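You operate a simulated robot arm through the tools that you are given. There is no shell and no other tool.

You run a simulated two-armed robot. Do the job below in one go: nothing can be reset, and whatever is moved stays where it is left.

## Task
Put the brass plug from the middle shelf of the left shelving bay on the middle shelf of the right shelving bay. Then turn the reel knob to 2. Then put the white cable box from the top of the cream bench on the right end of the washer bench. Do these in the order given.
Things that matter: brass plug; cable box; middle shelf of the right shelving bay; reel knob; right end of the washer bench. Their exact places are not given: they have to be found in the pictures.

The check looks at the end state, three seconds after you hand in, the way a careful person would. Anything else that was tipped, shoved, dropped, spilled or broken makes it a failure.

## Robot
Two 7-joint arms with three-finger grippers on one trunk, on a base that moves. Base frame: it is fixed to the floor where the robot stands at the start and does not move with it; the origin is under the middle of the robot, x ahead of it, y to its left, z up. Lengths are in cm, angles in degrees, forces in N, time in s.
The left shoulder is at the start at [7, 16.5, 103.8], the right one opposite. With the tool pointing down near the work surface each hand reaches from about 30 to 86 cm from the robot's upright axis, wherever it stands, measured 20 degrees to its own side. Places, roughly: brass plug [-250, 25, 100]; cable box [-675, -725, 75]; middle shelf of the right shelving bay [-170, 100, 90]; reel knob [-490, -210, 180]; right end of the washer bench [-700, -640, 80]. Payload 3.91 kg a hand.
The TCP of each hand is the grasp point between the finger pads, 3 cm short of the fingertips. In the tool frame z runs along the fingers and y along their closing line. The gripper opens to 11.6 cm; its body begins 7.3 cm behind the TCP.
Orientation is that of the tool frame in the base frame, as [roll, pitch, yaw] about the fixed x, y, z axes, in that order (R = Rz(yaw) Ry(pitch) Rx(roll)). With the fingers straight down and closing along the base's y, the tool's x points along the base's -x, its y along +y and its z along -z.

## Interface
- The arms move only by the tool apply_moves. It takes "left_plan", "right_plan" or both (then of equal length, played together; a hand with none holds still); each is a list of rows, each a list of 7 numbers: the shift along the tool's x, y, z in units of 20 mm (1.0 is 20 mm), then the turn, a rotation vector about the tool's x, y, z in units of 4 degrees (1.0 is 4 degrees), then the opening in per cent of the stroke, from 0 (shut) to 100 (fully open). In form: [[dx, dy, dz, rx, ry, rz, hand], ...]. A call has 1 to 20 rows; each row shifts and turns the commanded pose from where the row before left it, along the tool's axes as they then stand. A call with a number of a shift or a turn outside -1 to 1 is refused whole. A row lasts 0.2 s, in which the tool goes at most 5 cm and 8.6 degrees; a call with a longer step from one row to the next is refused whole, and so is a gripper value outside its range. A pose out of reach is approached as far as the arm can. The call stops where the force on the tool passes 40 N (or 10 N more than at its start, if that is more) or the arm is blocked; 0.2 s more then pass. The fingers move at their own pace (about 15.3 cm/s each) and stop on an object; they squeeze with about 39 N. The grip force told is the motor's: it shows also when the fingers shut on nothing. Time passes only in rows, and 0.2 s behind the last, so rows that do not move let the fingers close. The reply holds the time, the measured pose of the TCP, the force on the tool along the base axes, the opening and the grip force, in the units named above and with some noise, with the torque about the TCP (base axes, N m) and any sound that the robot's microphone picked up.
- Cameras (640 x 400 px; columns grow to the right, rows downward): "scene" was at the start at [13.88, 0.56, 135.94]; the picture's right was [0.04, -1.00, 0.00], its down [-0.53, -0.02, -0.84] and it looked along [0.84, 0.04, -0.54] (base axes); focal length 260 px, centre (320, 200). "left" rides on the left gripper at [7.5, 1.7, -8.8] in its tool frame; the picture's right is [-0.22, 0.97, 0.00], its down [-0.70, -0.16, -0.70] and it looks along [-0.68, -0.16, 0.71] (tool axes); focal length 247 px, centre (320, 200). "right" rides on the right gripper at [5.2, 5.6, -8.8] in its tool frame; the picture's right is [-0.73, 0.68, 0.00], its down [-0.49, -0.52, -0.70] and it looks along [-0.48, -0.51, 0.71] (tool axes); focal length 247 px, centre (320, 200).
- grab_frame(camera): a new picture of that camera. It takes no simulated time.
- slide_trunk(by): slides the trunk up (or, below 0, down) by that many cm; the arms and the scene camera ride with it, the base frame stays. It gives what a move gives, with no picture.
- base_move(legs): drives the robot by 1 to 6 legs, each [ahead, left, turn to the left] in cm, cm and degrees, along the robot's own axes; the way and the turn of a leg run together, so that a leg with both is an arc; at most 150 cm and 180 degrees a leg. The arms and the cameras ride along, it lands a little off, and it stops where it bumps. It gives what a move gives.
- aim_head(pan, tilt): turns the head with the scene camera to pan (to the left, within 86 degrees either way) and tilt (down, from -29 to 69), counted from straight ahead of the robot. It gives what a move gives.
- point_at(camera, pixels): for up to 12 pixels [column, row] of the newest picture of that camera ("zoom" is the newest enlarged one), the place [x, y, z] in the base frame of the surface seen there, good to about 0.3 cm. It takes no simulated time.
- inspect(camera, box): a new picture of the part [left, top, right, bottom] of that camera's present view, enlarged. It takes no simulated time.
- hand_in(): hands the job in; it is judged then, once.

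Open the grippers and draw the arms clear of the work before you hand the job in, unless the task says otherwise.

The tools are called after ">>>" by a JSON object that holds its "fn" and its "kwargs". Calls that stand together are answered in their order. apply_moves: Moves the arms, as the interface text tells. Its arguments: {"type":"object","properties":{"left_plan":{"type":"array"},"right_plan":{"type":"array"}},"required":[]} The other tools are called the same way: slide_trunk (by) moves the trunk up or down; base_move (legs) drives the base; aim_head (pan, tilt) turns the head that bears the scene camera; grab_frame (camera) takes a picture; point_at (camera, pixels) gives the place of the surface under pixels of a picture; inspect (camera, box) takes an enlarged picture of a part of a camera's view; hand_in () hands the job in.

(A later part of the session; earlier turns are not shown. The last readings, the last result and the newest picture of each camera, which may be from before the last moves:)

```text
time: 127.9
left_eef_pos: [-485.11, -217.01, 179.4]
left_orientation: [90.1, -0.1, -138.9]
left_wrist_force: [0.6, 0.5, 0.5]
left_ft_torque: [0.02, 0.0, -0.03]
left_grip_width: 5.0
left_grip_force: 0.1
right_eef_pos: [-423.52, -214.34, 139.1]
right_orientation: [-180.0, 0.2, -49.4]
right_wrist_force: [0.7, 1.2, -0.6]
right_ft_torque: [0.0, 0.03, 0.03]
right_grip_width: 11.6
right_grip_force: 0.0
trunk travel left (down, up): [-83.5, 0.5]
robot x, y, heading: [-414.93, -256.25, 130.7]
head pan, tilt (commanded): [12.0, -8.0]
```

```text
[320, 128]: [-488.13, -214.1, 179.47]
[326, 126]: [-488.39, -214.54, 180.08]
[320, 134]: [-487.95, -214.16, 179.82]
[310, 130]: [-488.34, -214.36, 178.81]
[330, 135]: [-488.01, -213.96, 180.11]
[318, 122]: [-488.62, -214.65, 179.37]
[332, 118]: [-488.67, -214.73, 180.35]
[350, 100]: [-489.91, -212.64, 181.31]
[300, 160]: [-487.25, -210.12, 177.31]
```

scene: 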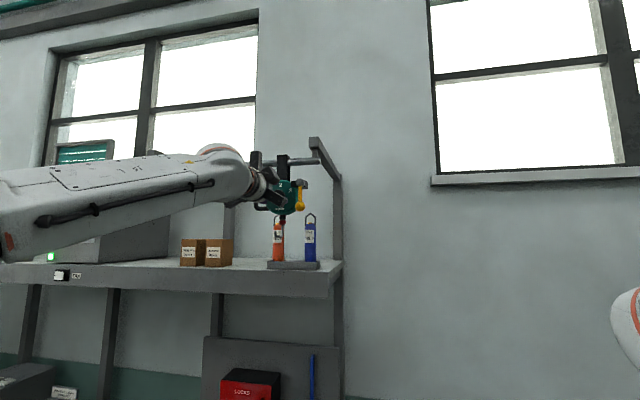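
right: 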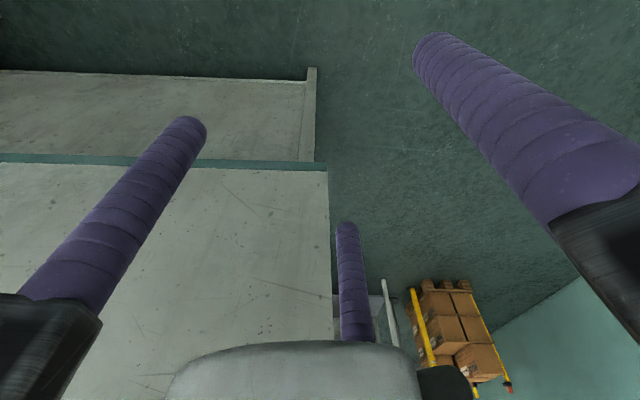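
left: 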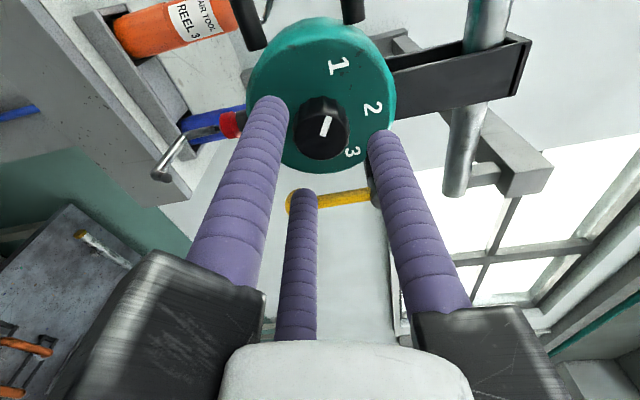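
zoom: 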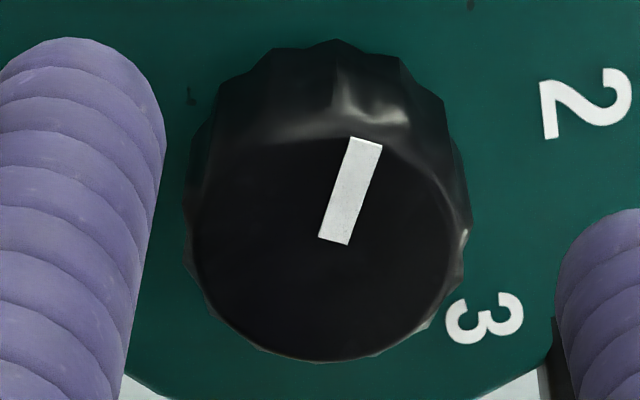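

The front face's centre is at tool (0.2, 0.05, 4.05). I shift 0.2 cm, advance 3.1 cm so the fingertips surround the knob, without touching the face.

>>> {"fn": "apply_moves", "kwargs": {"left_plan": [[0.1, 0.02, 0.5, 0, 0, 0, 43], [0, 0, 0.5, 0, 0, 0, 43], [0, 0, 0.35, 0, 0, 0, 43], [0, 0, 0.2, 0, 0, 0, 43], [0, 0, 0, 0, 0, 0, 43]]}}

>>> {"fn": "grab_frame", "kwargs": {"camera": "left"}}

>>> {"fn": "inspect", "kwargs": {"camera": "scene", "box": [230, 130, 358, 230]}}

```text
time: 129.1
left_eef_pos: [-487.5, -214.65, 179.34]
left_orientation: [90.0, -0.1, -139.0]
left_wrist_force: [0.9, 0.4, 1.0]
left_ft_torque: [0.02, -0.05, -0.01]
left_grip_width: 4.99
left_grip_force: 0.0
right_eef_pos: [-423.5, -214.26, 139.06]
right_orientation: [-180.0, 0.0, -49.4]
right_wrist_force: [0.5, -1.1, -0.1]
right_ft_torque: [-0.02, 0.0, 0.03]
right_grip_width: 11.61
right_grip_force: 0.0
trunk travel left (down, up): [-83.5, 0.5]
robot x, y, heading: [-415.33, -255.87, 130.7]
head pan, tilt (commanded): [12.0, -8.0]
```

```text
taken
```

left: 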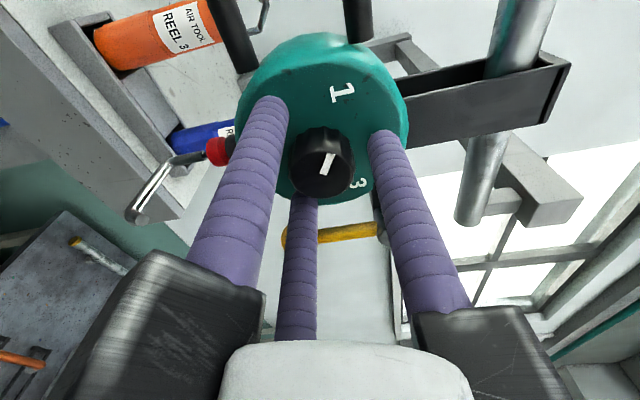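

```text
4.00 times, centred on (294, 180) of scene
```

zoom: 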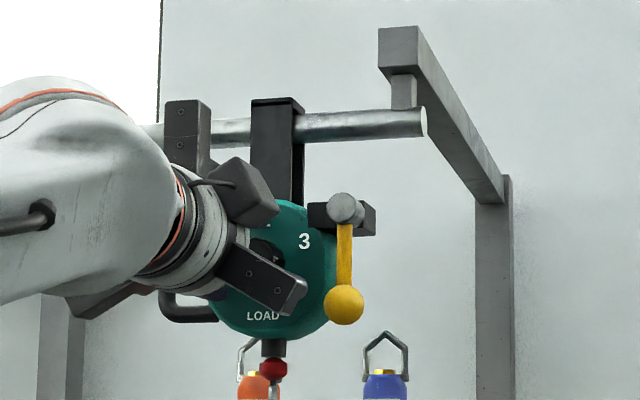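

The fingers surround the knob without contact (force ~0). I close them on it.

>>> {"fn": "apply_moves", "kwargs": {"left_plan": [[0, 0, 0, 0, 0, 0, 30], [0, 0, 0, 0, 0, 0, 0], [0, 0, 0, 0, 0, 0, 0], [0, 0, 0, 0, 0, 0, 0]]}}

>>> {"fn": "grab_frame", "kwargs": {"camera": "left"}}

```text
time: 130.1
left_eef_pos: [-487.27, -214.64, 179.52]
left_orientation: [89.9, -0.1, -139.2]
left_wrist_force: [3.0, 1.7, -0.4]
left_ft_torque: [0.05, 0.01, -0.73]
left_grip_width: 3.32
left_grip_force: 45.2
right_eef_pos: [-423.5, -214.12, 139.07]
right_orientation: [179.9, 0.1, -49.3]
right_wrist_force: [-0.1, -0.1, -0.5]
right_ft_torque: [0.0, 0.01, -0.04]
right_grip_width: 11.61
right_grip_force: 0.1
trunk travel left (down, up): [-83.5, 0.5]
robot x, y, heading: [-414.76, -255.88, 130.5]
head pan, tilt (commanded): [12.0, -8.0]
```

```text
taken
```

left: 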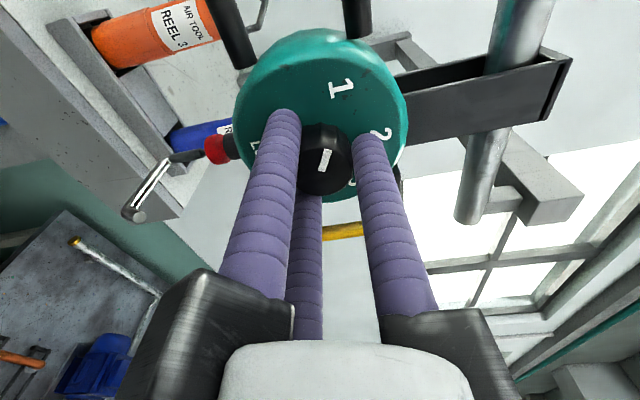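

The knob is gripped (3.3 cm, 45 N, side force only 3 N). I turn it clockwise 32° first and look.

>>> {"fn": "apply_moves", "kwargs": {"left_plan": [[0, 0, 0, 0, 0, 1, 0], [0, 0, 0, 0, 0, 1, 0], [0, 0, 0, 0, 0, 1, 0], [0, 0, 0, 0, 0, 1, 0], [0, 0, 0, 0, 0, 1, 0], [0, 0, 0, 0, 0, 1, 0], [0, 0, 0, 0, 0, 1, 0], [0, 0, 0, 0, 0, 1, 0]]}}

>>> {"fn": "grab_frame", "kwargs": {"camera": "left"}}

>>> {"fn": "inspect", "kwargs": {"camera": "scene", "box": [230, 130, 358, 230]}}

```text
time: 131.9
left_eef_pos: [-487.31, -214.61, 179.51]
left_orientation: [90.0, -32.3, -139.1]
left_wrist_force: [2.2, 1.2, 2.4]
left_ft_torque: [-0.25, -0.2, -0.25]
left_grip_width: 3.32
left_grip_force: 44.8
right_eef_pos: [-423.4, -214.2, 139.19]
right_orientation: [180.0, 0.1, -49.2]
right_wrist_force: [0.1, -0.3, -0.4]
right_ft_torque: [0.01, 0.01, -0.01]
right_grip_width: 11.59
right_grip_force: 0.2
trunk travel left (down, up): [-83.5, 0.5]
robot x, y, heading: [-415.73, -255.97, 130.7]
head pan, tilt (commanded): [12.0, -8.0]
```

```text
taken
```

left: 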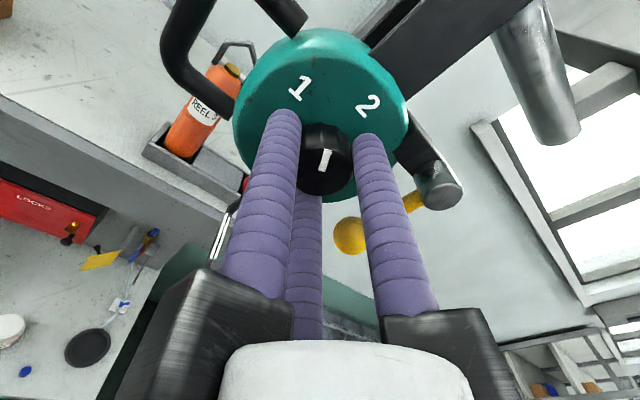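

```text
4.00 times, centred on (294, 180) of scene
```

zoom: 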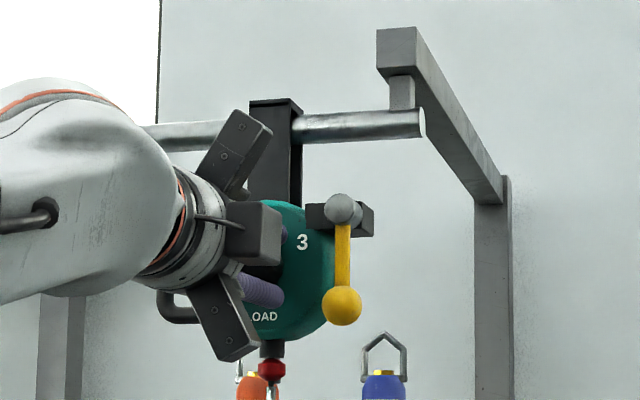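

The knob turns with the hand; "2" (367, 104) is approaching the place where "1" was (340, 90). I turn 24° more.

>>> {"fn": "apply_moves", "kwargs": {"left_plan": [[0, 0, 0, 0, 0, 1, 0], [0, 0, 0, 0, 0, 1, 0], [0, 0, 0, 0, 0, 1, 0], [0, 0, 0, 0, 0, 1, 0], [0, 0, 0, 0, 0, 1, 0], [0, 0, 0, 0, 0, 1, 0], [0, 0, 0, 0, 0, 0, 0]]}}

>>> {"fn": "grab_frame", "kwargs": {"camera": "left"}}

>>> {"fn": "inspect", "kwargs": {"camera": "left", "box": [240, 50, 416, 210]}}

```text
time: 133.5
left_eef_pos: [-487.36, -214.65, 179.5]
left_orientation: [90.0, -56.1, -139.1]
left_wrist_force: [2.0, 1.7, 0.4]
left_ft_torque: [0.3, 0.26, -0.17]
left_grip_width: 3.3
left_grip_force: 44.5
right_eef_pos: [-423.56, -214.24, 139.09]
right_orientation: [180.0, 0.0, -49.3]
right_wrist_force: [0.3, -0.4, -0.7]
right_ft_torque: [0.03, 0.0, 0.01]
right_grip_width: 11.58
right_grip_force: 0.0
trunk travel left (down, up): [-83.5, 0.5]
robot x, y, heading: [-415.08, -256.28, 130.8]
head pan, tilt (commanded): [12.0, -8.0]
```

```text
taken
```

left: 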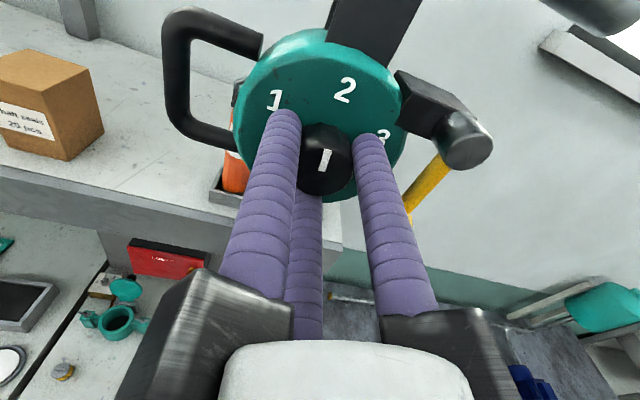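

```text
2.50 times, centred on (328, 130) of left
```

zoom: 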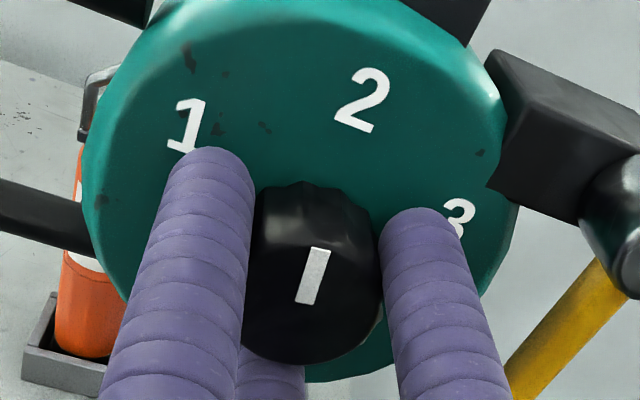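

"2" now sits at (345, 90), where "1" was when the mark pointed to it. I open the fingers and back off to view the dial.

>>> {"fn": "apply_moves", "kwargs": {"left_plan": [[0, 0, 0, 0, 0, 0, 43], [0, 0, 0, 0, 0, 0, 43], [0, 0, 0, 0, 0, 0, 43], [0, 0, -0.5, 0, 0, 0, 43], [0, 0, -1, 0, 0, 0, 43], [0, 0, -1, 0, 0, 0, 43], [0, 0, -1, 0, 0, 0, 43], [0, 0, -1, 0, 0, 0, 43], [0, 0, -1, 0, 0, 0, 43], [0, 0, -1, 0, 0, 0, 43], [0, 0, -1, 0, 0, 0, 43]]}}

>>> {"fn": "grab_frame", "kwargs": {"camera": "left"}}

>>> {"fn": "inspect", "kwargs": {"camera": "scene", "box": [250, 160, 314, 220]}}

```text
time: 135.9
left_eef_pos: [-477.63, -226.36, 179.43]
left_orientation: [89.9, -56.1, -138.9]
left_wrist_force: [-0.1, 0.3, 0.0]
left_ft_torque: [0.02, 0.03, -0.01]
left_grip_width: 4.98
left_grip_force: 0.0
right_eef_pos: [-423.39, -214.37, 139.16]
right_orientation: [-180.0, 0.2, -49.3]
right_wrist_force: [0.4, -0.9, 0.3]
right_ft_torque: [0.02, 0.02, 0.04]
right_grip_width: 11.61
right_grip_force: 0.0
trunk travel left (down, up): [-83.5, 0.5]
robot x, y, heading: [-415.29, -255.73, 130.8]
head pan, tilt (commanded): [12.0, -8.0]
```

```text
taken
```

left: 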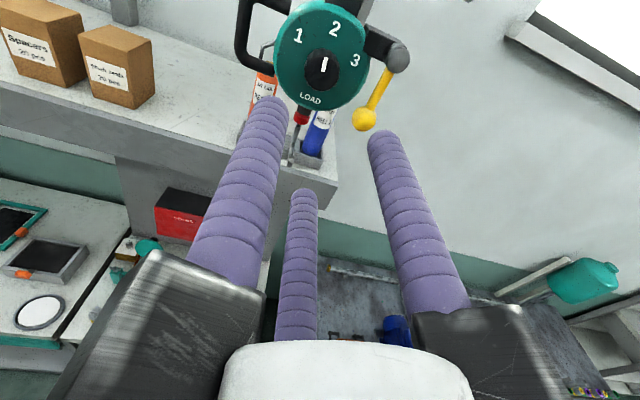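

```text
6.67 times, centred on (282, 190) of scene
```

zoom: 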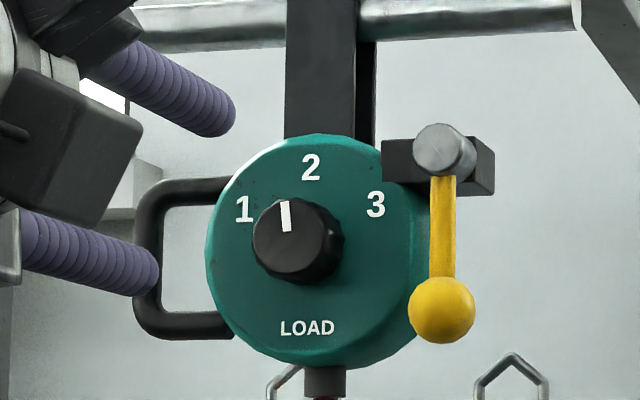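

The mark now points nearly up but slightly left of "2" (tilted about -8° in the picture, line LOAD–2 about +1°). I enlarge the hand camera's view to judge the remaining angle.

>>> {"fn": "inspect", "kwargs": {"camera": "left", "box": [272, 0, 376, 112]}}

>>> {"fn": "point_at", "kwargs": {"camera": "zoom", "pixels": [[360, 100], [250, 130], [440, 220], [310, 365], [325, 195], [320, 260]]}}

```text
3.57 times, centred on (324, 56) of left
```

zoom: 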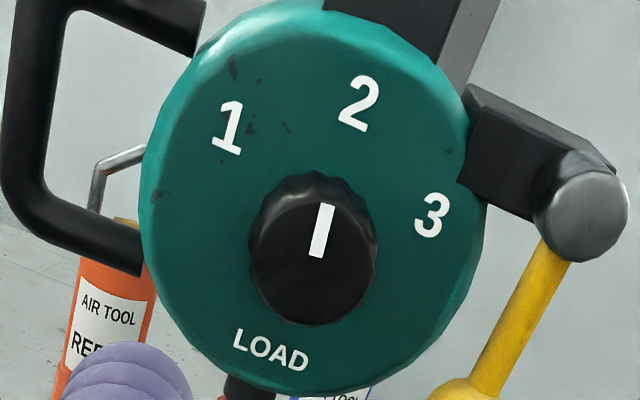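

```text
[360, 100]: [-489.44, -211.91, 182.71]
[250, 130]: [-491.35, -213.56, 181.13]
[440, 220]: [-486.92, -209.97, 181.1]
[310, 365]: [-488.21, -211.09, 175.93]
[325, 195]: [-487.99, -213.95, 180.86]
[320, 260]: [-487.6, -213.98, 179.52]
```

From both cameras the mark seems 5–9° short of "2". I take closer enlargements to measure the mark's direction precisely.

>>> {"fn": "inspect", "kwargs": {"camera": "scene", "box": [264, 176, 296, 208]}}

>>> {"fn": "inspect", "kwargs": {"camera": "left", "box": [300, 40, 348, 100]}}

```text
12.50 times, centred on (280, 192) of scene
```

zoom: 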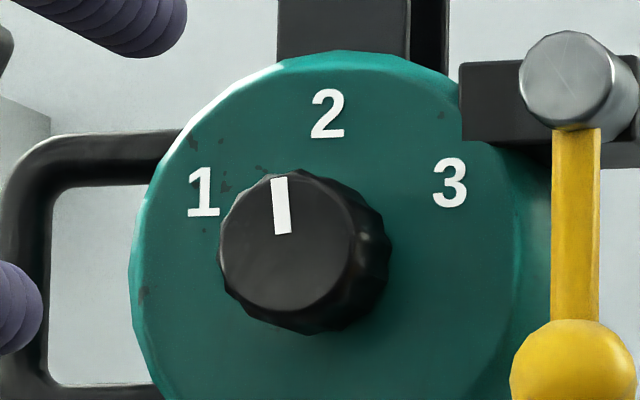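

```text
6.67 times, centred on (324, 70) of left
```

zoom: 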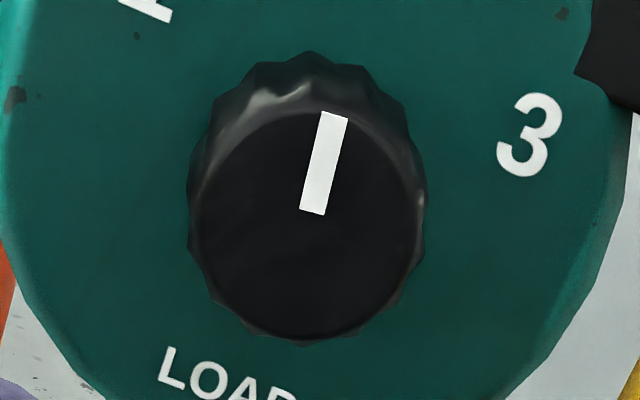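

Both views agree the mark is about 6° short of "2". I go back in along the same line, grip again and turn 6° more.

>>> {"fn": "apply_moves", "kwargs": {"left_plan": [[0, 0, 1, 0, 0, 0, 43], [0, 0, 1, 0, 0, 0, 43], [0, 0, 1, 0, 0, 0, 43], [0, 0, 1, 0, 0, 0, 43], [0, 0, 1, 0, 0, 0, 43], [0, 0, 1, 0, 0, 0, 43], [0, 0, 1, 0, 0, 0, 43], [0, 0, 0.5, 0, 0, 0, 43], [0, 0, 0, 0, 0, 0, 43]]}}

>>> {"fn": "grab_frame", "kwargs": {"camera": "left"}}

```text
time: 137.9
left_eef_pos: [-487.31, -214.8, 179.45]
left_orientation: [89.9, -56.1, -139.0]
left_wrist_force: [0.2, 0.9, 0.1]
left_ft_torque: [-0.01, 0.0, -0.01]
left_grip_width: 4.99
left_grip_force: 0.0
right_eef_pos: [-423.56, -214.37, 139.1]
right_orientation: [179.9, 0.2, -49.2]
right_wrist_force: [0.4, -1.0, 0.2]
right_ft_torque: [0.04, 0.03, -0.01]
right_grip_width: 11.58
right_grip_force: 0.0
trunk travel left (down, up): [-83.5, 0.5]
robot x, y, heading: [-415.0, -256.06, 131.0]
head pan, tilt (commanded): [12.0, -8.0]
```

```text
taken
```

left: 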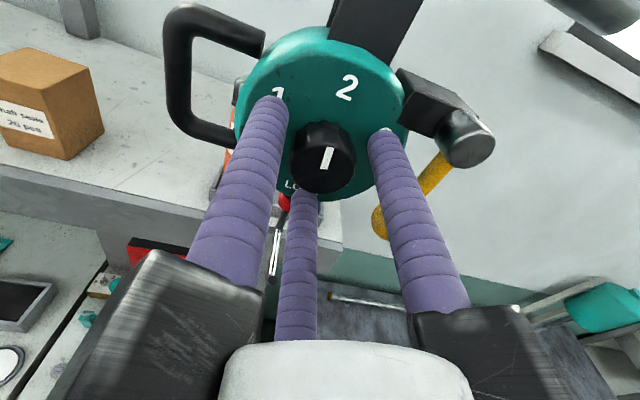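

The fingers surround the knob again with no force. I close and turn 6°.

>>> {"fn": "apply_moves", "kwargs": {"left_plan": [[0, 0, 0, 0, 0, 0, 30], [0, 0, 0, 0, 0, 0, 0], [0, 0, 0, 0, 0, 0, 0], [0, 0, 0, 0, 0, 0, 0], [0, 0, 0, 0, 0, 0.75, 0], [0, 0, 0, 0, 0, 0.75, 0], [0, 0, 0, 0, 0, 0, 0]]}}

>>> {"fn": "inspect", "kwargs": {"camera": "left", "box": [240, 50, 416, 210]}}

```text
time: 139.5
left_eef_pos: [-487.33, -214.69, 179.46]
left_orientation: [89.9, -62.1, -138.9]
left_wrist_force: [-6.8, 6.5, 15.5]
left_ft_torque: [0.43, 0.35, -0.21]
left_grip_width: 3.3
left_grip_force: 45.2
right_eef_pos: [-423.56, -214.24, 139.18]
right_orientation: [179.9, 0.0, -49.3]
right_wrist_force: [-0.4, 0.0, 0.7]
right_ft_torque: [0.01, -0.02, 0.02]
right_grip_width: 11.58
right_grip_force: 0.1
trunk travel left (down, up): [-83.5, 0.5]
robot x, y, heading: [-415.37, -256.04, 130.8]
head pan, tilt (commanded): [12.0, -8.0]
```

```text
2.50 times, centred on (328, 130) of left
```

zoom: 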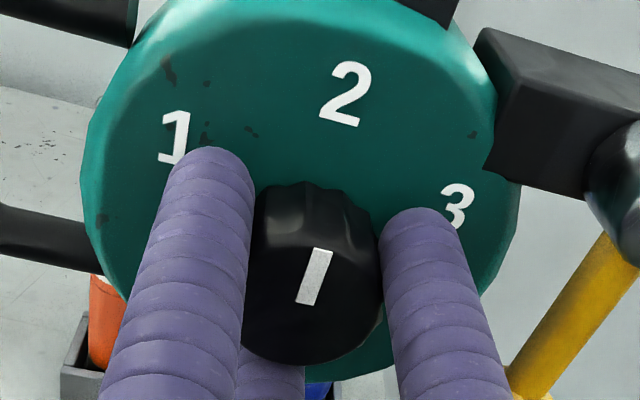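

The knob turned; a side force of ~17 N shows, so I open the fingers right away and back off to look again.

>>> {"fn": "apply_moves", "kwargs": {"left_plan": [[0, 0, 0, 0, 0, 0, 43], [0, 0, 0, 0, 0, 0, 43], [0, 0, 0, 0, 0, 0, 43], [0, 0, -0.5, 0, 0, 0, 43], [0, 0, -1, 0, 0, 0, 43], [0, 0, -1, 0, 0, 0, 43], [0, 0, -1, 0, 0, 0, 43], [0, 0, -1, 0, 0, 0, 43], [0, 0, -1, 0, 0, 0, 43], [0, 0, -1, 0, 0, 0, 43], [0, 0, -1, 0, 0, 0, 43]]}}

>>> {"fn": "inspect", "kwargs": {"camera": "scene", "box": [264, 176, 296, 208]}}

>>> {"fn": "inspect", "kwargs": {"camera": "left", "box": [272, 0, 376, 112]}}

>>> {"fn": "inspect", "kwargs": {"camera": "scene", "box": [250, 160, 314, 220]}}

```text
time: 141.9
left_eef_pos: [-477.73, -226.13, 179.62]
left_orientation: [89.8, -61.9, -138.9]
left_wrist_force: [1.1, 0.2, 0.3]
left_ft_torque: [0.03, 0.0, 0.01]
left_grip_width: 5.02
left_grip_force: 0.1
right_eef_pos: [-423.49, -214.36, 139.1]
right_orientation: [180.0, 0.0, -49.2]
right_wrist_force: [0.2, -0.7, 0.5]
right_ft_torque: [-0.01, 0.0, -0.03]
right_grip_width: 11.62
right_grip_force: 0.1
trunk travel left (down, up): [-83.5, 0.5]
robot x, y, heading: [-415.26, -255.84, 130.7]
head pan, tilt (commanded): [12.0, -8.0]
```

```text
12.50 times, centred on (280, 192) of scene
```

zoom: 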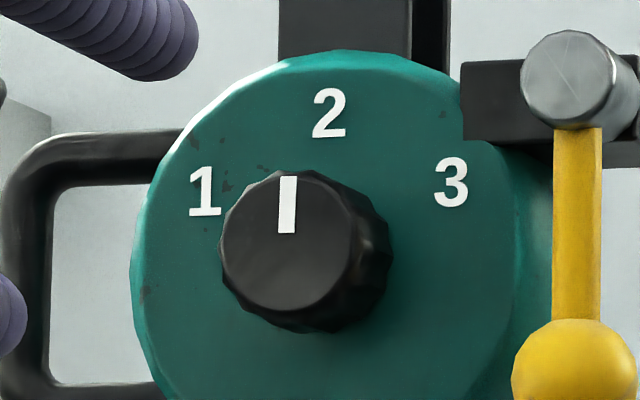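

```text
3.57 times, centred on (324, 56) of left
```

zoom: 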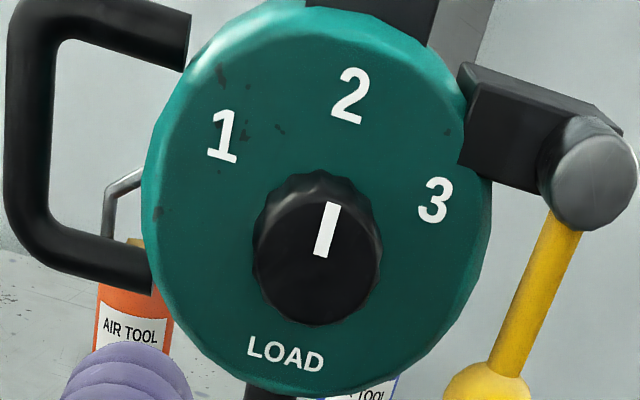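

```text
6.67 times, centred on (282, 190) of scene
```

zoom: 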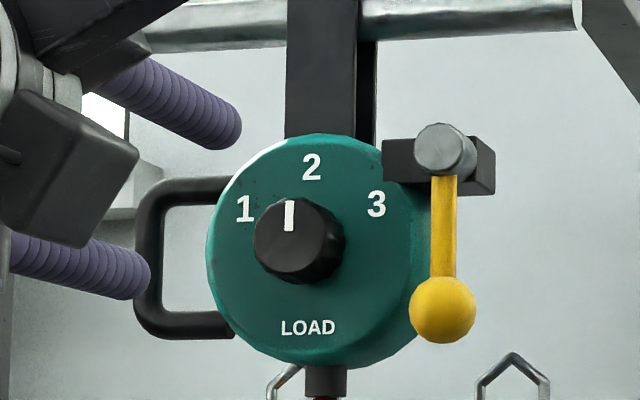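

The mark is now vertical, pointing at "2" within about 1°. I back the base off 14 cm, lower the trunk, and unroll the left hand.

>>> {"fn": "base_move", "kwargs": {"legs": [[-14, 0, 0]]}}

>>> {"fn": "apply_moves", "kwargs": {"left_plan": [[0, 0, -0.3, 0, 0, -1, 43], [0, 0, -0.3, 0, 0, -1, 43], [0, 0, -0.3, 0, 0, -1, 43], [0, 0, -0.3, 0, 0, -1, 43], [0, 0, -0.3, 0, 0, -1, 43], [0, 0, -0.3, 0, 0, -1, 43], [0, 0, -0.3, 0, 0, -1, 43], [0, 0, -0.3, 0, 0, -1, 43], [0, 0, -0.3, 0, 0, -1, 43], [0, 0, -0.3, 0, 0, -1, 43], [0, 0, -0.3, 0, 0, -1, 43], [0, 0, -0.3, 0, 0, -1, 43], [0, 0, -0.3, 0, 0, -1, 43], [0, 0, -0.3, 0, 0, -1, 43], [0, 0, -0.3, 0, 0, -1, 43], [0, 0, -0.3, 0, 0, -0.5, 43]]}}

>>> {"fn": "slide_trunk", "kwargs": {"by": -26}}

>>> {"fn": "grab_frame", "kwargs": {"camera": "scene"}}

```text
time: 143.2
left_eef_pos: [-469.27, -236.25, 179.18]
left_orientation: [90.3, -62.1, -139.3]
left_wrist_force: [-0.2, -0.3, 0.1]
left_ft_torque: [-0.01, -0.02, -0.02]
left_grip_width: 5.01
left_grip_force: 0.1
right_eef_pos: [-414.69, -224.55, 139.01]
right_orientation: [-180.0, -0.2, -49.2]
right_wrist_force: [-0.8, -0.1, 0.5]
right_ft_torque: [-0.02, -0.04, -0.02]
right_grip_width: 11.62
right_grip_force: 0.1
trunk travel left (down, up): [-83.5, 0.5]
robot x, y, heading: [-406.17, -266.5, 130.8]
head pan, tilt (commanded): [12.0, -8.0]
```

```text
time: 146.6
left_eef_pos: [-462.61, -243.93, 179.28]
left_orientation: [90.1, 0.0, -138.9]
left_wrist_force: [-0.3, -0.3, -0.1]
left_ft_torque: [0.0, 0.01, 0.02]
left_grip_width: 5.0
left_grip_force: 0.1
right_eef_pos: [-414.61, -224.78, 139.18]
right_orientation: [180.0, 0.1, -49.1]
right_wrist_force: [-0.1, -0.8, 0.1]
right_ft_torque: [-0.01, -0.01, 0.01]
right_grip_width: 11.59
right_grip_force: 0.1
trunk travel left (down, up): [-83.5, 0.5]
robot x, y, heading: [-406.28, -266.09, 130.6]
head pan, tilt (commanded): [12.0, -8.0]
```

```text
time: 149.2
left_eef_pos: [-462.46, -243.89, 153.31]
left_orientation: [89.9, 0.0, -138.9]
left_wrist_force: [0.5, 0.0, 0.6]
left_ft_torque: [0.01, -0.01, -0.01]
left_grip_width: 4.97
left_grip_force: 0.0
right_eef_pos: [-414.67, -224.71, 113.14]
right_orientation: [180.0, 0.0, -49.2]
right_wrist_force: [0.3, -0.1, -1.0]
right_ft_torque: [-0.02, 0.0, -0.02]
right_grip_width: 11.61
right_grip_force: 0.0
trunk travel left (down, up): [-57.5, 26.5]
robot x, y, heading: [-405.99, -266.59, 130.8]
head pan, tilt (commanded): [12.0, -8.0]
```

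```text
taken
```

scene: 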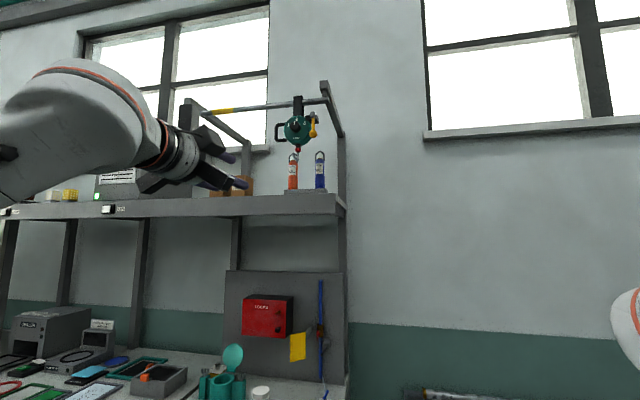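

I lower the left hand 38 cm while drawing it in a little, then turn it tool-down.

>>> {"fn": "apply_moves", "kwargs": {"left_plan": [[0, -1, -0.25, 0, 0, 0, 43], [0, -1, -0.25, 0, 0, 0, 43], [0, -1, -0.25, 0, 0, 0, 43], [0, -1, -0.25, 0, 0, 0, 43], [0, -1, -0.25, 0, 0, 0, 43], [0, -1, -0.25, 0, 0, 0, 43], [0, -1, -0.25, 0, 0, 0, 43], [0, -1, -0.25, 0, 0, 0, 43], [0, -1, -0.25, 0, 0, 0, 43], [0, -1, -0.25, 0, 0, 0, 43], [0, -1, -0.25, 0, 0, 0, 43], [0, -1, -0.25, 0, 0, 0, 43], [0, -1, -0.25, 0, 0, 0, 43], [0, -1, -0.25, 0, 0, 0, 43], [0, -1, -0.25, 0, 0, 0, 43], [0, -1, -0.25, 0, 0, 0, 43], [0, -1, -0.25, 0, 0, 0, 43], [0, -1, -0.25, 0, 0, 0, 43]]}}

>>> {"fn": "apply_moves", "kwargs": {"left_plan": [[0, 0, 0, 1, 0, 0, 43], [0, 0, 0, 1, 0, 0, 43], [0, 0, 0, 1, 0, 0, 43], [0, 0, 0, 1, 0, 0, 43], [0, 0, 0, 1, 0, 0, 43], [0, 0, 0, 1, 0, 0, 43], [0, 0, 0, 1, 0, 0, 43], [0, 0, 0, 1, 0, 0, 43], [0, 0, 0, 1, 0, 0, 43], [0, 0, 0, 1, 0, 0, 43], [0, 0, 0, 1, 0, 0, 43], [0, 0, 0, 1, 0, 0, 43], [0, 0, 0, 1, 0, 0, 43], [0, 0, 0, 1, 0, 0, 43], [0, 0, 0, 1, 0, 0, 43], [0, 0, 0, 1, 0, 0, 43], [0, 0, 0, 1, 0, 0, 43], [0, 0, 0, 1, 0, 0, 43], [0, 0, 0, 1, 0, 0, 43], [0, 0, 0, 1, 0, 0, 43]]}}

>>> {"fn": "aim_head", "kwargs": {"pan": 80, "tilt": 10}}

>>> {"fn": "grab_frame", "kwargs": {"camera": "scene"}}

```text
time: 153.1
left_eef_pos: [-461.6, -246.97, 124.02]
left_orientation: [90.1, 0.0, -138.9]
left_wrist_force: [-0.5, 0.1, 0.0]
left_ft_torque: [0.03, 0.02, -0.01]
left_grip_width: 4.99
left_grip_force: 0.1
left hand out of reach, approached as far as the arm can: row 14, 15, 16, 17, 18
right_eef_pos: [-414.73, -224.66, 113.24]
right_orientation: [-180.0, 0.0, -49.2]
right_wrist_force: [0.6, 0.4, 0.0]
right_ft_torque: [0.0, -0.01, -0.02]
right_grip_width: 11.59
right_grip_force: 0.0
trunk travel left (down, up): [-57.5, 26.5]
robot x, y, heading: [-406.17, -266.24, 130.8]
head pan, tilt (commanded): [12.0, -8.0]
```

```text
time: 157.2
left_eef_pos: [-461.52, -247.06, 123.94]
left_orientation: [170.0, -0.2, -138.9]
left_wrist_force: [-0.1, 0.0, 0.5]
left_ft_torque: [-0.02, -0.02, 0.03]
left_grip_width: 5.0
left_grip_force: 0.1
right_eef_pos: [-414.61, -224.59, 113.08]
right_orientation: [-179.9, 0.1, -49.2]
right_wrist_force: [-0.2, 0.7, -0.8]
right_ft_torque: [-0.04, 0.0, 0.03]
right_grip_width: 11.62
right_grip_force: 0.1
trunk travel left (down, up): [-57.5, 26.5]
robot x, y, heading: [-406.12, -266.01, 130.8]
head pan, tilt (commanded): [12.0, -8.0]
```

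```text
time: 158.6
left_eef_pos: [-461.58, -246.96, 123.91]
left_orientation: [170.0, -0.2, -138.8]
left_wrist_force: [-0.4, 0.5, 0.0]
left_ft_torque: [-0.01, 0.0, 0.0]
left_grip_width: 5.0
left_grip_force: 0.0
right_eef_pos: [-414.67, -224.77, 112.97]
right_orientation: [179.9, 0.0, -49.2]
right_wrist_force: [0.6, 0.2, -0.9]
right_ft_torque: [-0.04, 0.01, 0.0]
right_grip_width: 11.61
right_grip_force: 0.1
trunk travel left (down, up): [-57.5, 26.5]
robot x, y, heading: [-406.29, -266.19, 130.9]
head pan, tilt (commanded): [80.0, 10.0]
```

```text
taken
```

scene: 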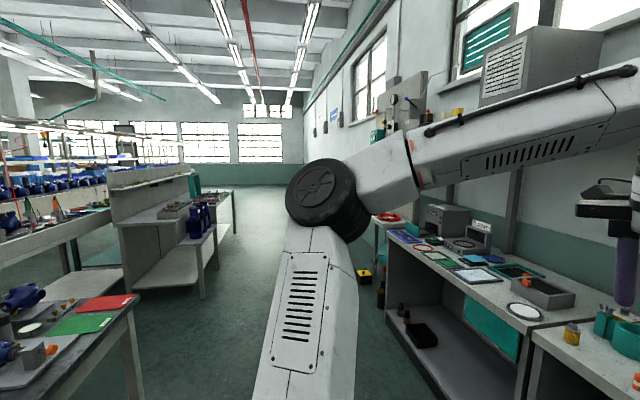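

I turn left 90° to face along the corridor and look ahead toward the cream and washer benches.

>>> {"fn": "base_move", "kwargs": {"legs": [[0, 0, 90]]}}

>>> {"fn": "apply_moves", "kwargs": {"left_plan": [[0, 0, 0, 1, 0, 0, 43], [0, 0, 0, 1, 0, 0, 43], [0, 0, 0, 0.5, 0, 0, 43]]}}

>>> {"fn": "aim_head", "kwargs": {"pan": 15, "tilt": 8}}

>>> {"fn": "grab_frame", "kwargs": {"camera": "scene"}}

```text
time: 163.0
left_eef_pos: [-424.05, -322.4, 123.96]
left_orientation: [170.0, -0.1, -47.1]
left_wrist_force: [-0.6, 0.6, -0.2]
left_ft_torque: [0.01, -0.04, 0.02]
left_grip_width: 5.0
left_grip_force: 0.0
right_eef_pos: [-447.68, -276.25, 113.07]
right_orientation: [179.9, 0.1, 42.6]
right_wrist_force: [-0.1, 1.5, 0.5]
right_ft_torque: [0.03, 0.03, 0.05]
right_grip_width: 11.59
right_grip_force: 0.1
trunk travel left (down, up): [-57.5, 26.5]
robot x, y, heading: [-406.46, -266.34, -137.6]
head pan, tilt (commanded): [80.0, 10.0]
```

```text
time: 163.8
left_eef_pos: [-423.81, -322.34, 123.82]
left_orientation: [-179.8, -0.1, -47.2]
left_wrist_force: [0.4, 0.5, -0.4]
left_ft_torque: [-0.01, 0.01, 0.0]
left_grip_width: 5.0
left_grip_force: 0.2
right_eef_pos: [-447.6, -276.29, 113.05]
right_orientation: [179.9, 0.0, 42.6]
right_wrist_force: [-0.2, 0.3, 0.4]
right_ft_torque: [0.0, 0.0, -0.01]
right_grip_width: 11.6
right_grip_force: 0.0
trunk travel left (down, up): [-57.5, 26.5]
robot x, y, heading: [-406.12, -266.59, -137.4]
head pan, tilt (commanded): [80.0, 10.0]
```

```text
time: 165.1
left_eef_pos: [-423.89, -322.36, 123.82]
left_orientation: [180.0, -0.1, -47.1]
left_wrist_force: [-0.8, 0.0, 0.4]
left_ft_torque: [0.0, 0.01, 0.01]
left_grip_width: 4.97
left_grip_force: 0.1
right_eef_pos: [-447.71, -276.19, 113.03]
right_orientation: [-180.0, 0.0, 42.6]
right_wrist_force: [-0.4, 0.3, 0.7]
right_ft_torque: [0.01, 0.06, 0.0]
right_grip_width: 11.61
right_grip_force: 0.0
trunk travel left (down, up): [-57.5, 26.5]
robot x, y, heading: [-406.31, -266.31, -137.4]
head pan, tilt (commanded): [15.0, 8.0]
```

```text
taken
```

scene: 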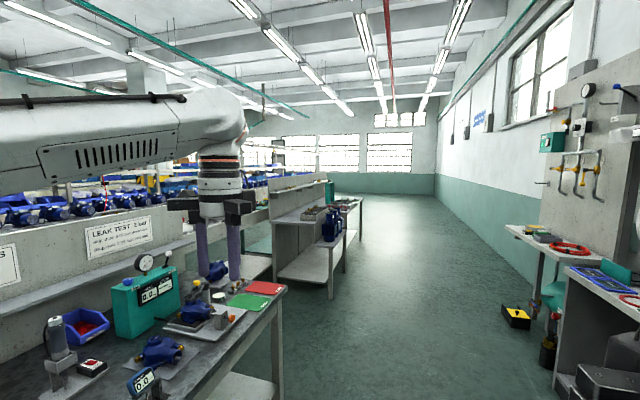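

I measure obstacles along the way: the near bench's corner (285, 290), the next bench (345, 290), the yellow box on the floor (515, 318).

>>> {"fn": "point_at", "kwargs": {"camera": "scene", "pixels": [[285, 290], [280, 395], [330, 296], [360, 205], [345, 270], [515, 325], [505, 230], [560, 290], [545, 330], [300, 210], [330, 190], [362, 200]]}}

>>> {"fn": "inspect", "kwargs": {"camera": "scene", "box": [220, 140, 420, 280]}}

```text
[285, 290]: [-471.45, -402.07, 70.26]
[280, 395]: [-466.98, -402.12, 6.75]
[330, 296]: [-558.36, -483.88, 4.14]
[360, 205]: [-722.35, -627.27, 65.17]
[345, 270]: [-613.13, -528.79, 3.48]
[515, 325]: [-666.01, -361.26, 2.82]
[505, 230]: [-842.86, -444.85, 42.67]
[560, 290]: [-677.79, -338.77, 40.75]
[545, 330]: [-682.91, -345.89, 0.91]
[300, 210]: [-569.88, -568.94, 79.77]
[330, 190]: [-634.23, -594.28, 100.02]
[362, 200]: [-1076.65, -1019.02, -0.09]
```

```text
2.86 times, centred on (320, 210) of scene
```

zoom: 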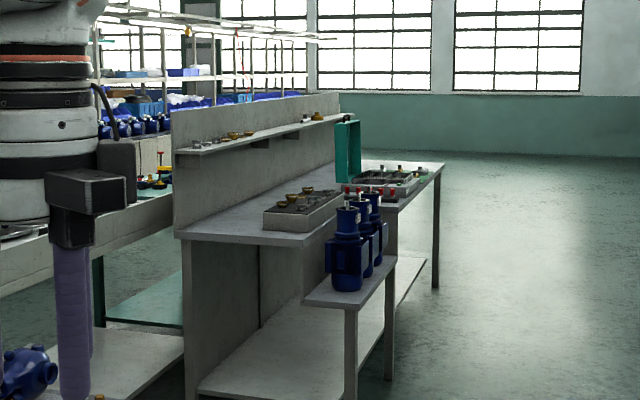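

The washer bench seems to be the one from s≈739 to 957 on the left, its right end (seen from the corridor) at s≈948. I straighten my heading and drive 420 cm along the free corridor.

>>> {"fn": "base_move", "kwargs": {"legs": [[0, 0, -1.6], [140, 0, 0], [140, 0, 0], [140, 0, 0]]}}

>>> {"fn": "aim_head", "kwargs": {"pan": 60, "tilt": 20}}

>>> {"fn": "grab_frame", "kwargs": {"camera": "scene"}}

```text
time: 185.4
left_eef_pos: [-731.74, -599.53, 123.87]
left_orientation: [180.0, 0.0, -45.7]
left_wrist_force: [0.2, 0.0, 0.8]
left_ft_torque: [0.0, 0.01, 0.0]
left_grip_width: 5.0
left_grip_force: 0.1
right_eef_pos: [-756.58, -553.82, 113.05]
right_orientation: [-180.0, 0.1, 43.9]
right_wrist_force: [0.0, 0.1, 0.4]
right_ft_torque: [0.02, -0.02, 0.03]
right_grip_width: 11.61
right_grip_force: 0.0
trunk travel left (down, up): [-57.5, 26.5]
robot x, y, heading: [-715.46, -543.58, -135.7]
head pan, tilt (commanded): [15.0, 8.0]
```

```text
time: 186.5
left_eef_pos: [-731.76, -599.38, 123.82]
left_orientation: [-179.9, -0.2, -45.8]
left_wrist_force: [0.6, 0.7, 0.4]
left_ft_torque: [-0.01, 0.03, 0.02]
left_grip_width: 4.97
left_grip_force: 0.0
right_eef_pos: [-756.63, -553.93, 113.15]
right_orientation: [-179.9, 0.0, 44.0]
right_wrist_force: [0.7, -0.1, -0.1]
right_ft_torque: [0.0, 0.01, -0.02]
right_grip_width: 11.61
right_grip_force: 0.0
trunk travel left (down, up): [-57.5, 26.5]
robot x, y, heading: [-715.02, -543.32, -135.9]
head pan, tilt (commanded): [60.0, 20.0]
```

```text
taken
```

scene: 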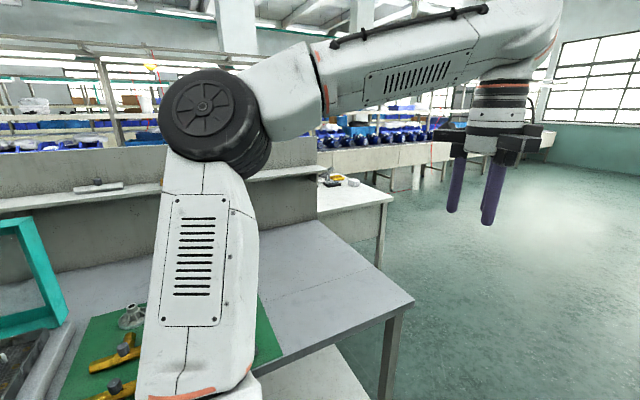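

The washer bench's right end is the free grey top at (340, 290); behind its divider a cream bench top shows at (355, 195) with small boxes at (340, 180). I enlarge.

>>> {"fn": "inspect", "kwargs": {"camera": "scene", "box": [280, 150, 440, 250]}}

>>> {"fn": "point_at", "kwargs": {"camera": "scene", "pixels": [[340, 181], [352, 182], [330, 180], [390, 198], [380, 262], [410, 300], [320, 225], [270, 370], [300, 240], [340, 300], [316, 190], [250, 330]]}}

```text
4.00 times, centred on (360, 200) of scene
```

zoom: 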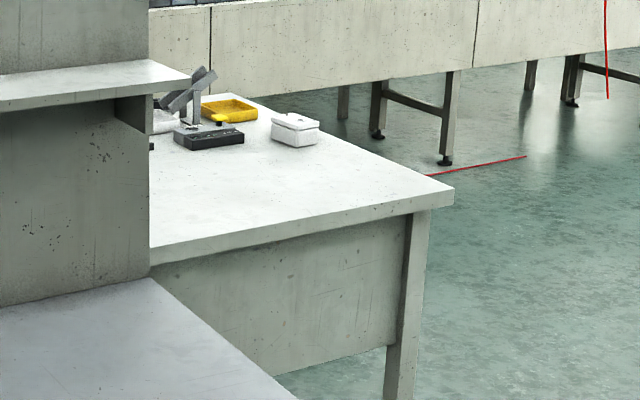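

```text
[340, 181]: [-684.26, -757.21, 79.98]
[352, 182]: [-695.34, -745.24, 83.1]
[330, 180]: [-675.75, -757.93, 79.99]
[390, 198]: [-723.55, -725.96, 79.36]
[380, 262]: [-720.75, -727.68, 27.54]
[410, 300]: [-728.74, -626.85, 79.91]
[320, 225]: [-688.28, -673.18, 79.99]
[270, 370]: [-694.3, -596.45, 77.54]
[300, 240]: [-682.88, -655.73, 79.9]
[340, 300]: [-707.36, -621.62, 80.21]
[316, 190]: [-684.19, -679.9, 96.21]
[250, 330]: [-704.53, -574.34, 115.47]
```

The visible small white box at zoom (295, 130) is at (-695, -745, 83), but the cable box should be near (-675, -725); another white thing is half hidden behind the divider at zoom (165, 122). I drive past the bench end to get a full view.

>>> {"fn": "base_move", "kwargs": {"legs": [[0, 0, -3.3], [140, 0, 0]]}}

>>> {"fn": "aim_head", "kwargs": {"pan": 86, "tilt": 22}}

>>> {"fn": "grab_frame", "kwargs": {"camera": "scene"}}

```text
time: 193.8
left_eef_pos: [-838.37, -689.17, 123.97]
left_orientation: [179.9, -0.1, -48.4]
left_wrist_force: [-0.9, 0.6, 0.3]
left_ft_torque: [-0.04, 0.02, 0.0]
left_grip_width: 4.99
left_grip_force: 0.1
right_eef_pos: [-861.12, -642.5, 113.13]
right_orientation: [179.9, 0.0, 41.2]
right_wrist_force: [0.4, -0.7, 0.5]
right_ft_torque: [-0.01, 0.05, -0.03]
right_grip_width: 11.58
right_grip_force: 0.1
trunk travel left (down, up): [-57.5, 26.5]
robot x, y, heading: [-819.3, -633.48, -138.7]
head pan, tilt (commanded): [60.0, 20.0]
```

```text
time: 194.7
left_eef_pos: [-838.3, -689.19, 123.77]
left_orientation: [-180.0, 0.0, -48.4]
left_wrist_force: [0.3, -1.0, 1.2]
left_ft_torque: [0.02, 0.05, 0.0]
left_grip_width: 5.0
left_grip_force: 0.2
right_eef_pos: [-861.24, -642.55, 113.22]
right_orientation: [180.0, 0.0, 41.3]
right_wrist_force: [1.1, -0.9, 0.0]
right_ft_torque: [0.0, -0.01, -0.02]
right_grip_width: 11.61
right_grip_force: 0.1
trunk travel left (down, up): [-57.5, 26.5]
robot x, y, heading: [-819.87, -633.78, -138.8]
head pan, tilt (commanded): [85.9, 22.0]
```

```text
taken
```

scene: 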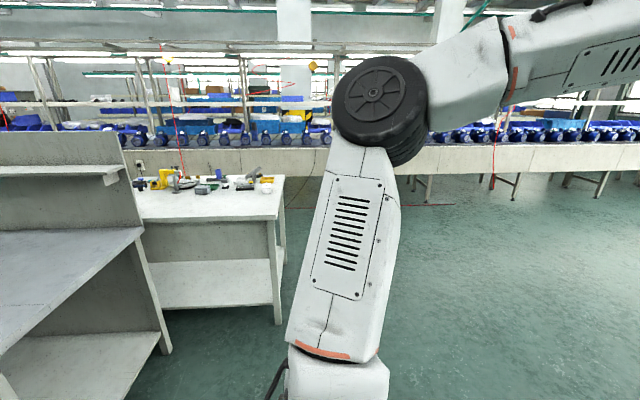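

Now the cream bench shows fully at (205, 190) with several items. I enlarge it and measure.

>>> {"fn": "inspect", "kwargs": {"camera": "scene", "box": [120, 155, 300, 235]}}

>>> {"fn": "inspect", "kwargs": {"camera": "scene", "box": [140, 155, 240, 210]}}

>>> {"fn": "inspect", "kwargs": {"camera": "scene", "box": [200, 155, 300, 210]}}

```text
3.56 times, centred on (210, 195) of scene
```

zoom: 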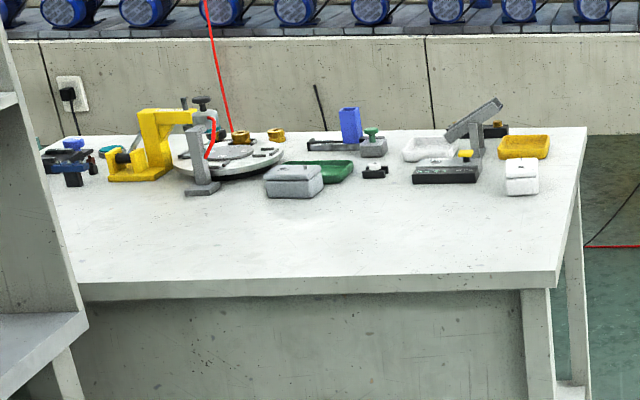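

```text
6.40 times, centred on (190, 182) of scene
```

zoom: 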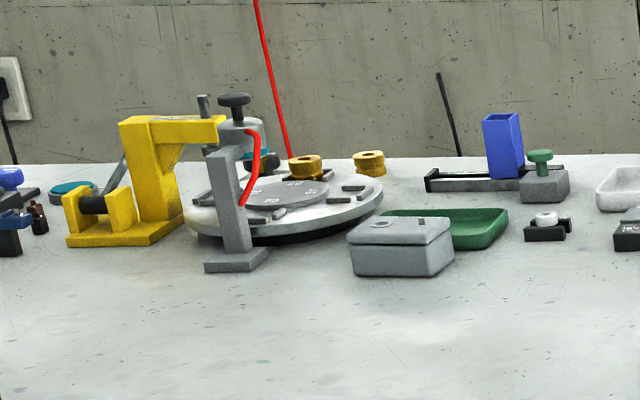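

```text
6.40 times, centred on (250, 182) of scene
```

zoom: 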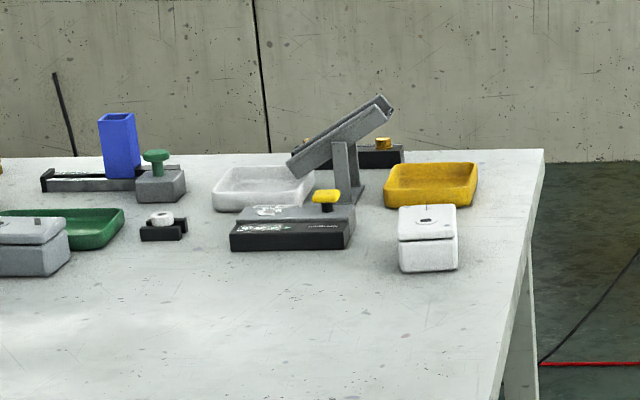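

There are two lidded boxes: a grey one at zoom2 (400, 245) and a white one at zoom3 (430, 240), plus trays. I measure them.

>>> {"fn": "point_at", "kwargs": {"camera": "scene", "pixels": [[202, 188], [203, 194], [267, 186], [267, 193], [241, 190], [240, 184], [225, 189], [212, 190], [268, 182], [280, 178], [272, 220], [145, 225]]}}

```text
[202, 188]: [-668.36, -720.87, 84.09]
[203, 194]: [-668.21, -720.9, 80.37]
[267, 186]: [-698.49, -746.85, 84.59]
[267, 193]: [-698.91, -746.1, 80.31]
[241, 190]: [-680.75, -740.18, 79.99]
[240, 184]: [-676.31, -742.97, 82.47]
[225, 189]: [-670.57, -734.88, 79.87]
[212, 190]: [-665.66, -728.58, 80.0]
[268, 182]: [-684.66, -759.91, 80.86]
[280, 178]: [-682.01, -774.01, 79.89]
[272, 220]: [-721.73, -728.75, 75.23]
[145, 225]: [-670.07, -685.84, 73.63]
```

The lidded grey box is at (-668, -721) and the white one at (-699, -747). I go around the washer bench's end for a near look: turn left 90°, ahead 40 cm, left 10 cm.

>>> {"fn": "base_move", "kwargs": {"legs": [[0, 0, 90], [40, 10, 0]]}}

>>> {"fn": "aim_head", "kwargs": {"pan": 5, "tilt": 28}}

>>> {"fn": "grab_frame", "kwargs": {"camera": "scene"}}

```text
time: 201.1
left_eef_pos: [-730.33, -676.42, 123.84]
left_orientation: [180.0, -0.2, 41.4]
left_wrist_force: [0.5, -1.0, 0.6]
left_ft_torque: [0.02, 0.01, 0.04]
left_grip_width: 4.98
left_grip_force: 0.0
right_eef_pos: [-777.17, -699.08, 113.23]
right_orientation: [180.0, 0.0, 131.1]
right_wrist_force: [-0.3, 0.4, 0.1]
right_ft_torque: [0.06, 0.02, 0.05]
right_grip_width: 11.61
right_grip_force: 0.1
trunk travel left (down, up): [-57.5, 26.5]
robot x, y, heading: [-785.7, -657.36, -49.1]
head pan, tilt (commanded): [85.9, 22.0]
```

```text
time: 202.7
left_eef_pos: [-730.33, -676.38, 123.78]
left_orientation: [180.0, -0.1, 41.5]
left_wrist_force: [0.1, -0.4, -0.7]
left_ft_torque: [0.0, 0.05, -0.04]
left_grip_width: 5.0
left_grip_force: 0.1
right_eef_pos: [-777.03, -699.01, 113.08]
right_orientation: [-180.0, 0.0, 131.1]
right_wrist_force: [0.4, -0.5, 0.1]
right_ft_torque: [-0.04, 0.03, 0.0]
right_grip_width: 11.57
right_grip_force: 0.1
trunk travel left (down, up): [-57.5, 26.5]
robot x, y, heading: [-786.05, -657.15, -48.7]
head pan, tilt (commanded): [5.0, 28.0]
```

```text
taken
```

scene: 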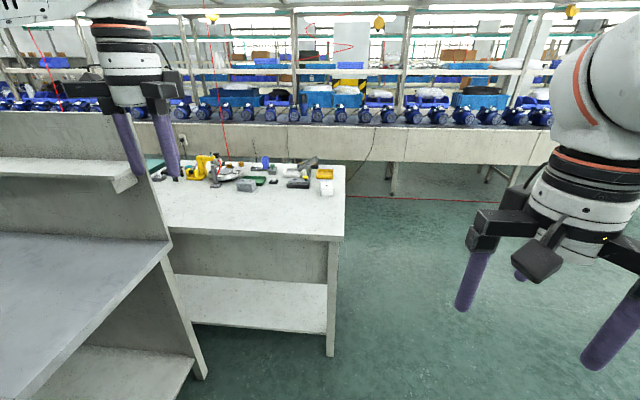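

From here I enlarge the cream bench top once more: grey box at (247, 186), white box at (327, 188).

>>> {"fn": "inspect", "kwargs": {"camera": "scene", "box": [226, 150, 346, 225]}}

>>> {"fn": "inspect", "kwargs": {"camera": "scene", "box": [306, 165, 346, 205]}}

>>> {"fn": "inspect", "kwargs": {"camera": "scene", "box": [228, 165, 268, 205]}}

```text
5.33 times, centred on (286, 188) of scene
```

zoom: 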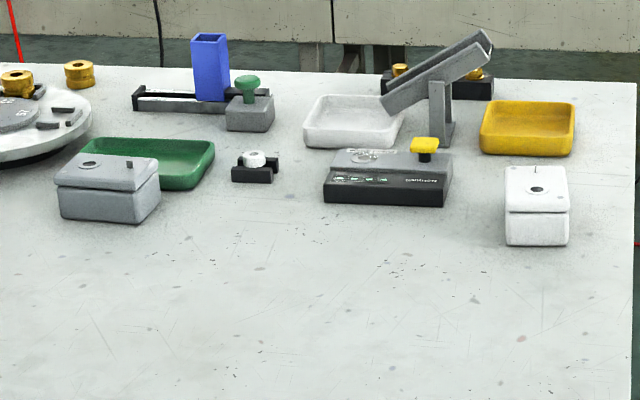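

```text
10.00 times, centred on (326, 185) of scene
```

zoom: 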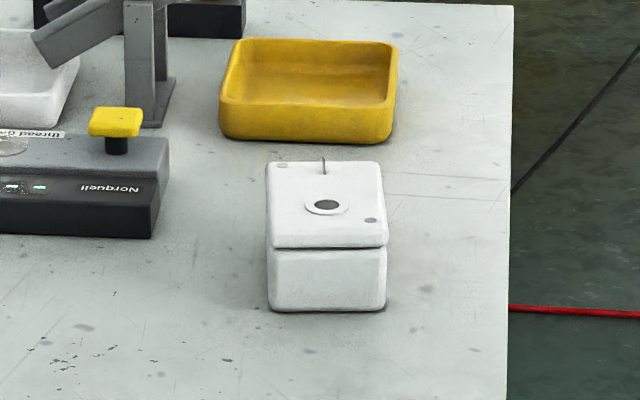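

```text
10.00 times, centred on (248, 185) of scene
```

zoom: 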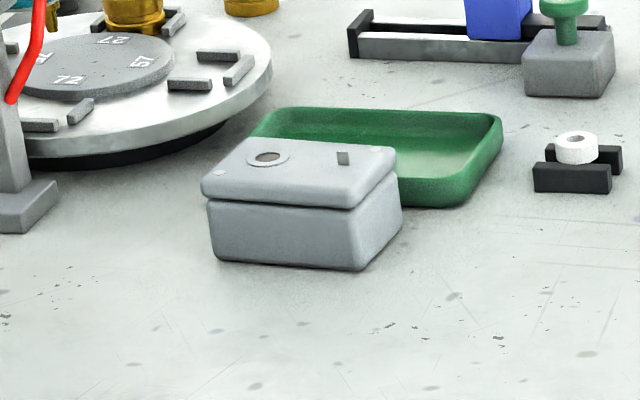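

The lidded box at (327, 188) is white, the other one light grey, so the white one is the cable box. I measure its extents and the gap to the yellow tray behind it.

>>> {"fn": "inspect", "kwargs": {"camera": "scene", "box": [306, 165, 346, 205]}}

>>> {"fn": "point_at", "kwargs": {"camera": "zoom", "pixels": [[275, 235], [380, 235], [272, 170], [378, 168], [327, 205], [275, 300], [380, 300], [327, 318], [300, 140], [390, 130], [325, 180], [300, 152]]}}

```text
10.00 times, centred on (326, 185) of scene
```

zoom: 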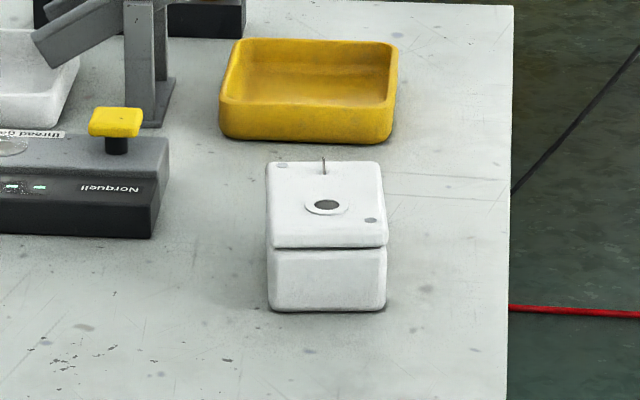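

```text
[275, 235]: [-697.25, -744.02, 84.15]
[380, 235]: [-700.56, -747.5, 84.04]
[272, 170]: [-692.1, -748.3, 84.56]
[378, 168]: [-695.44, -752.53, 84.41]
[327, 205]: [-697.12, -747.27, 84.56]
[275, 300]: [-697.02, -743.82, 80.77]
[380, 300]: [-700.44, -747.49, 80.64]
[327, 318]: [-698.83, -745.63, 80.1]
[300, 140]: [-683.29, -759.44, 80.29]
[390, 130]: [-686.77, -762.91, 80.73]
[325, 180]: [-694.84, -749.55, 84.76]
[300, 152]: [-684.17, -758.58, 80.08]
```

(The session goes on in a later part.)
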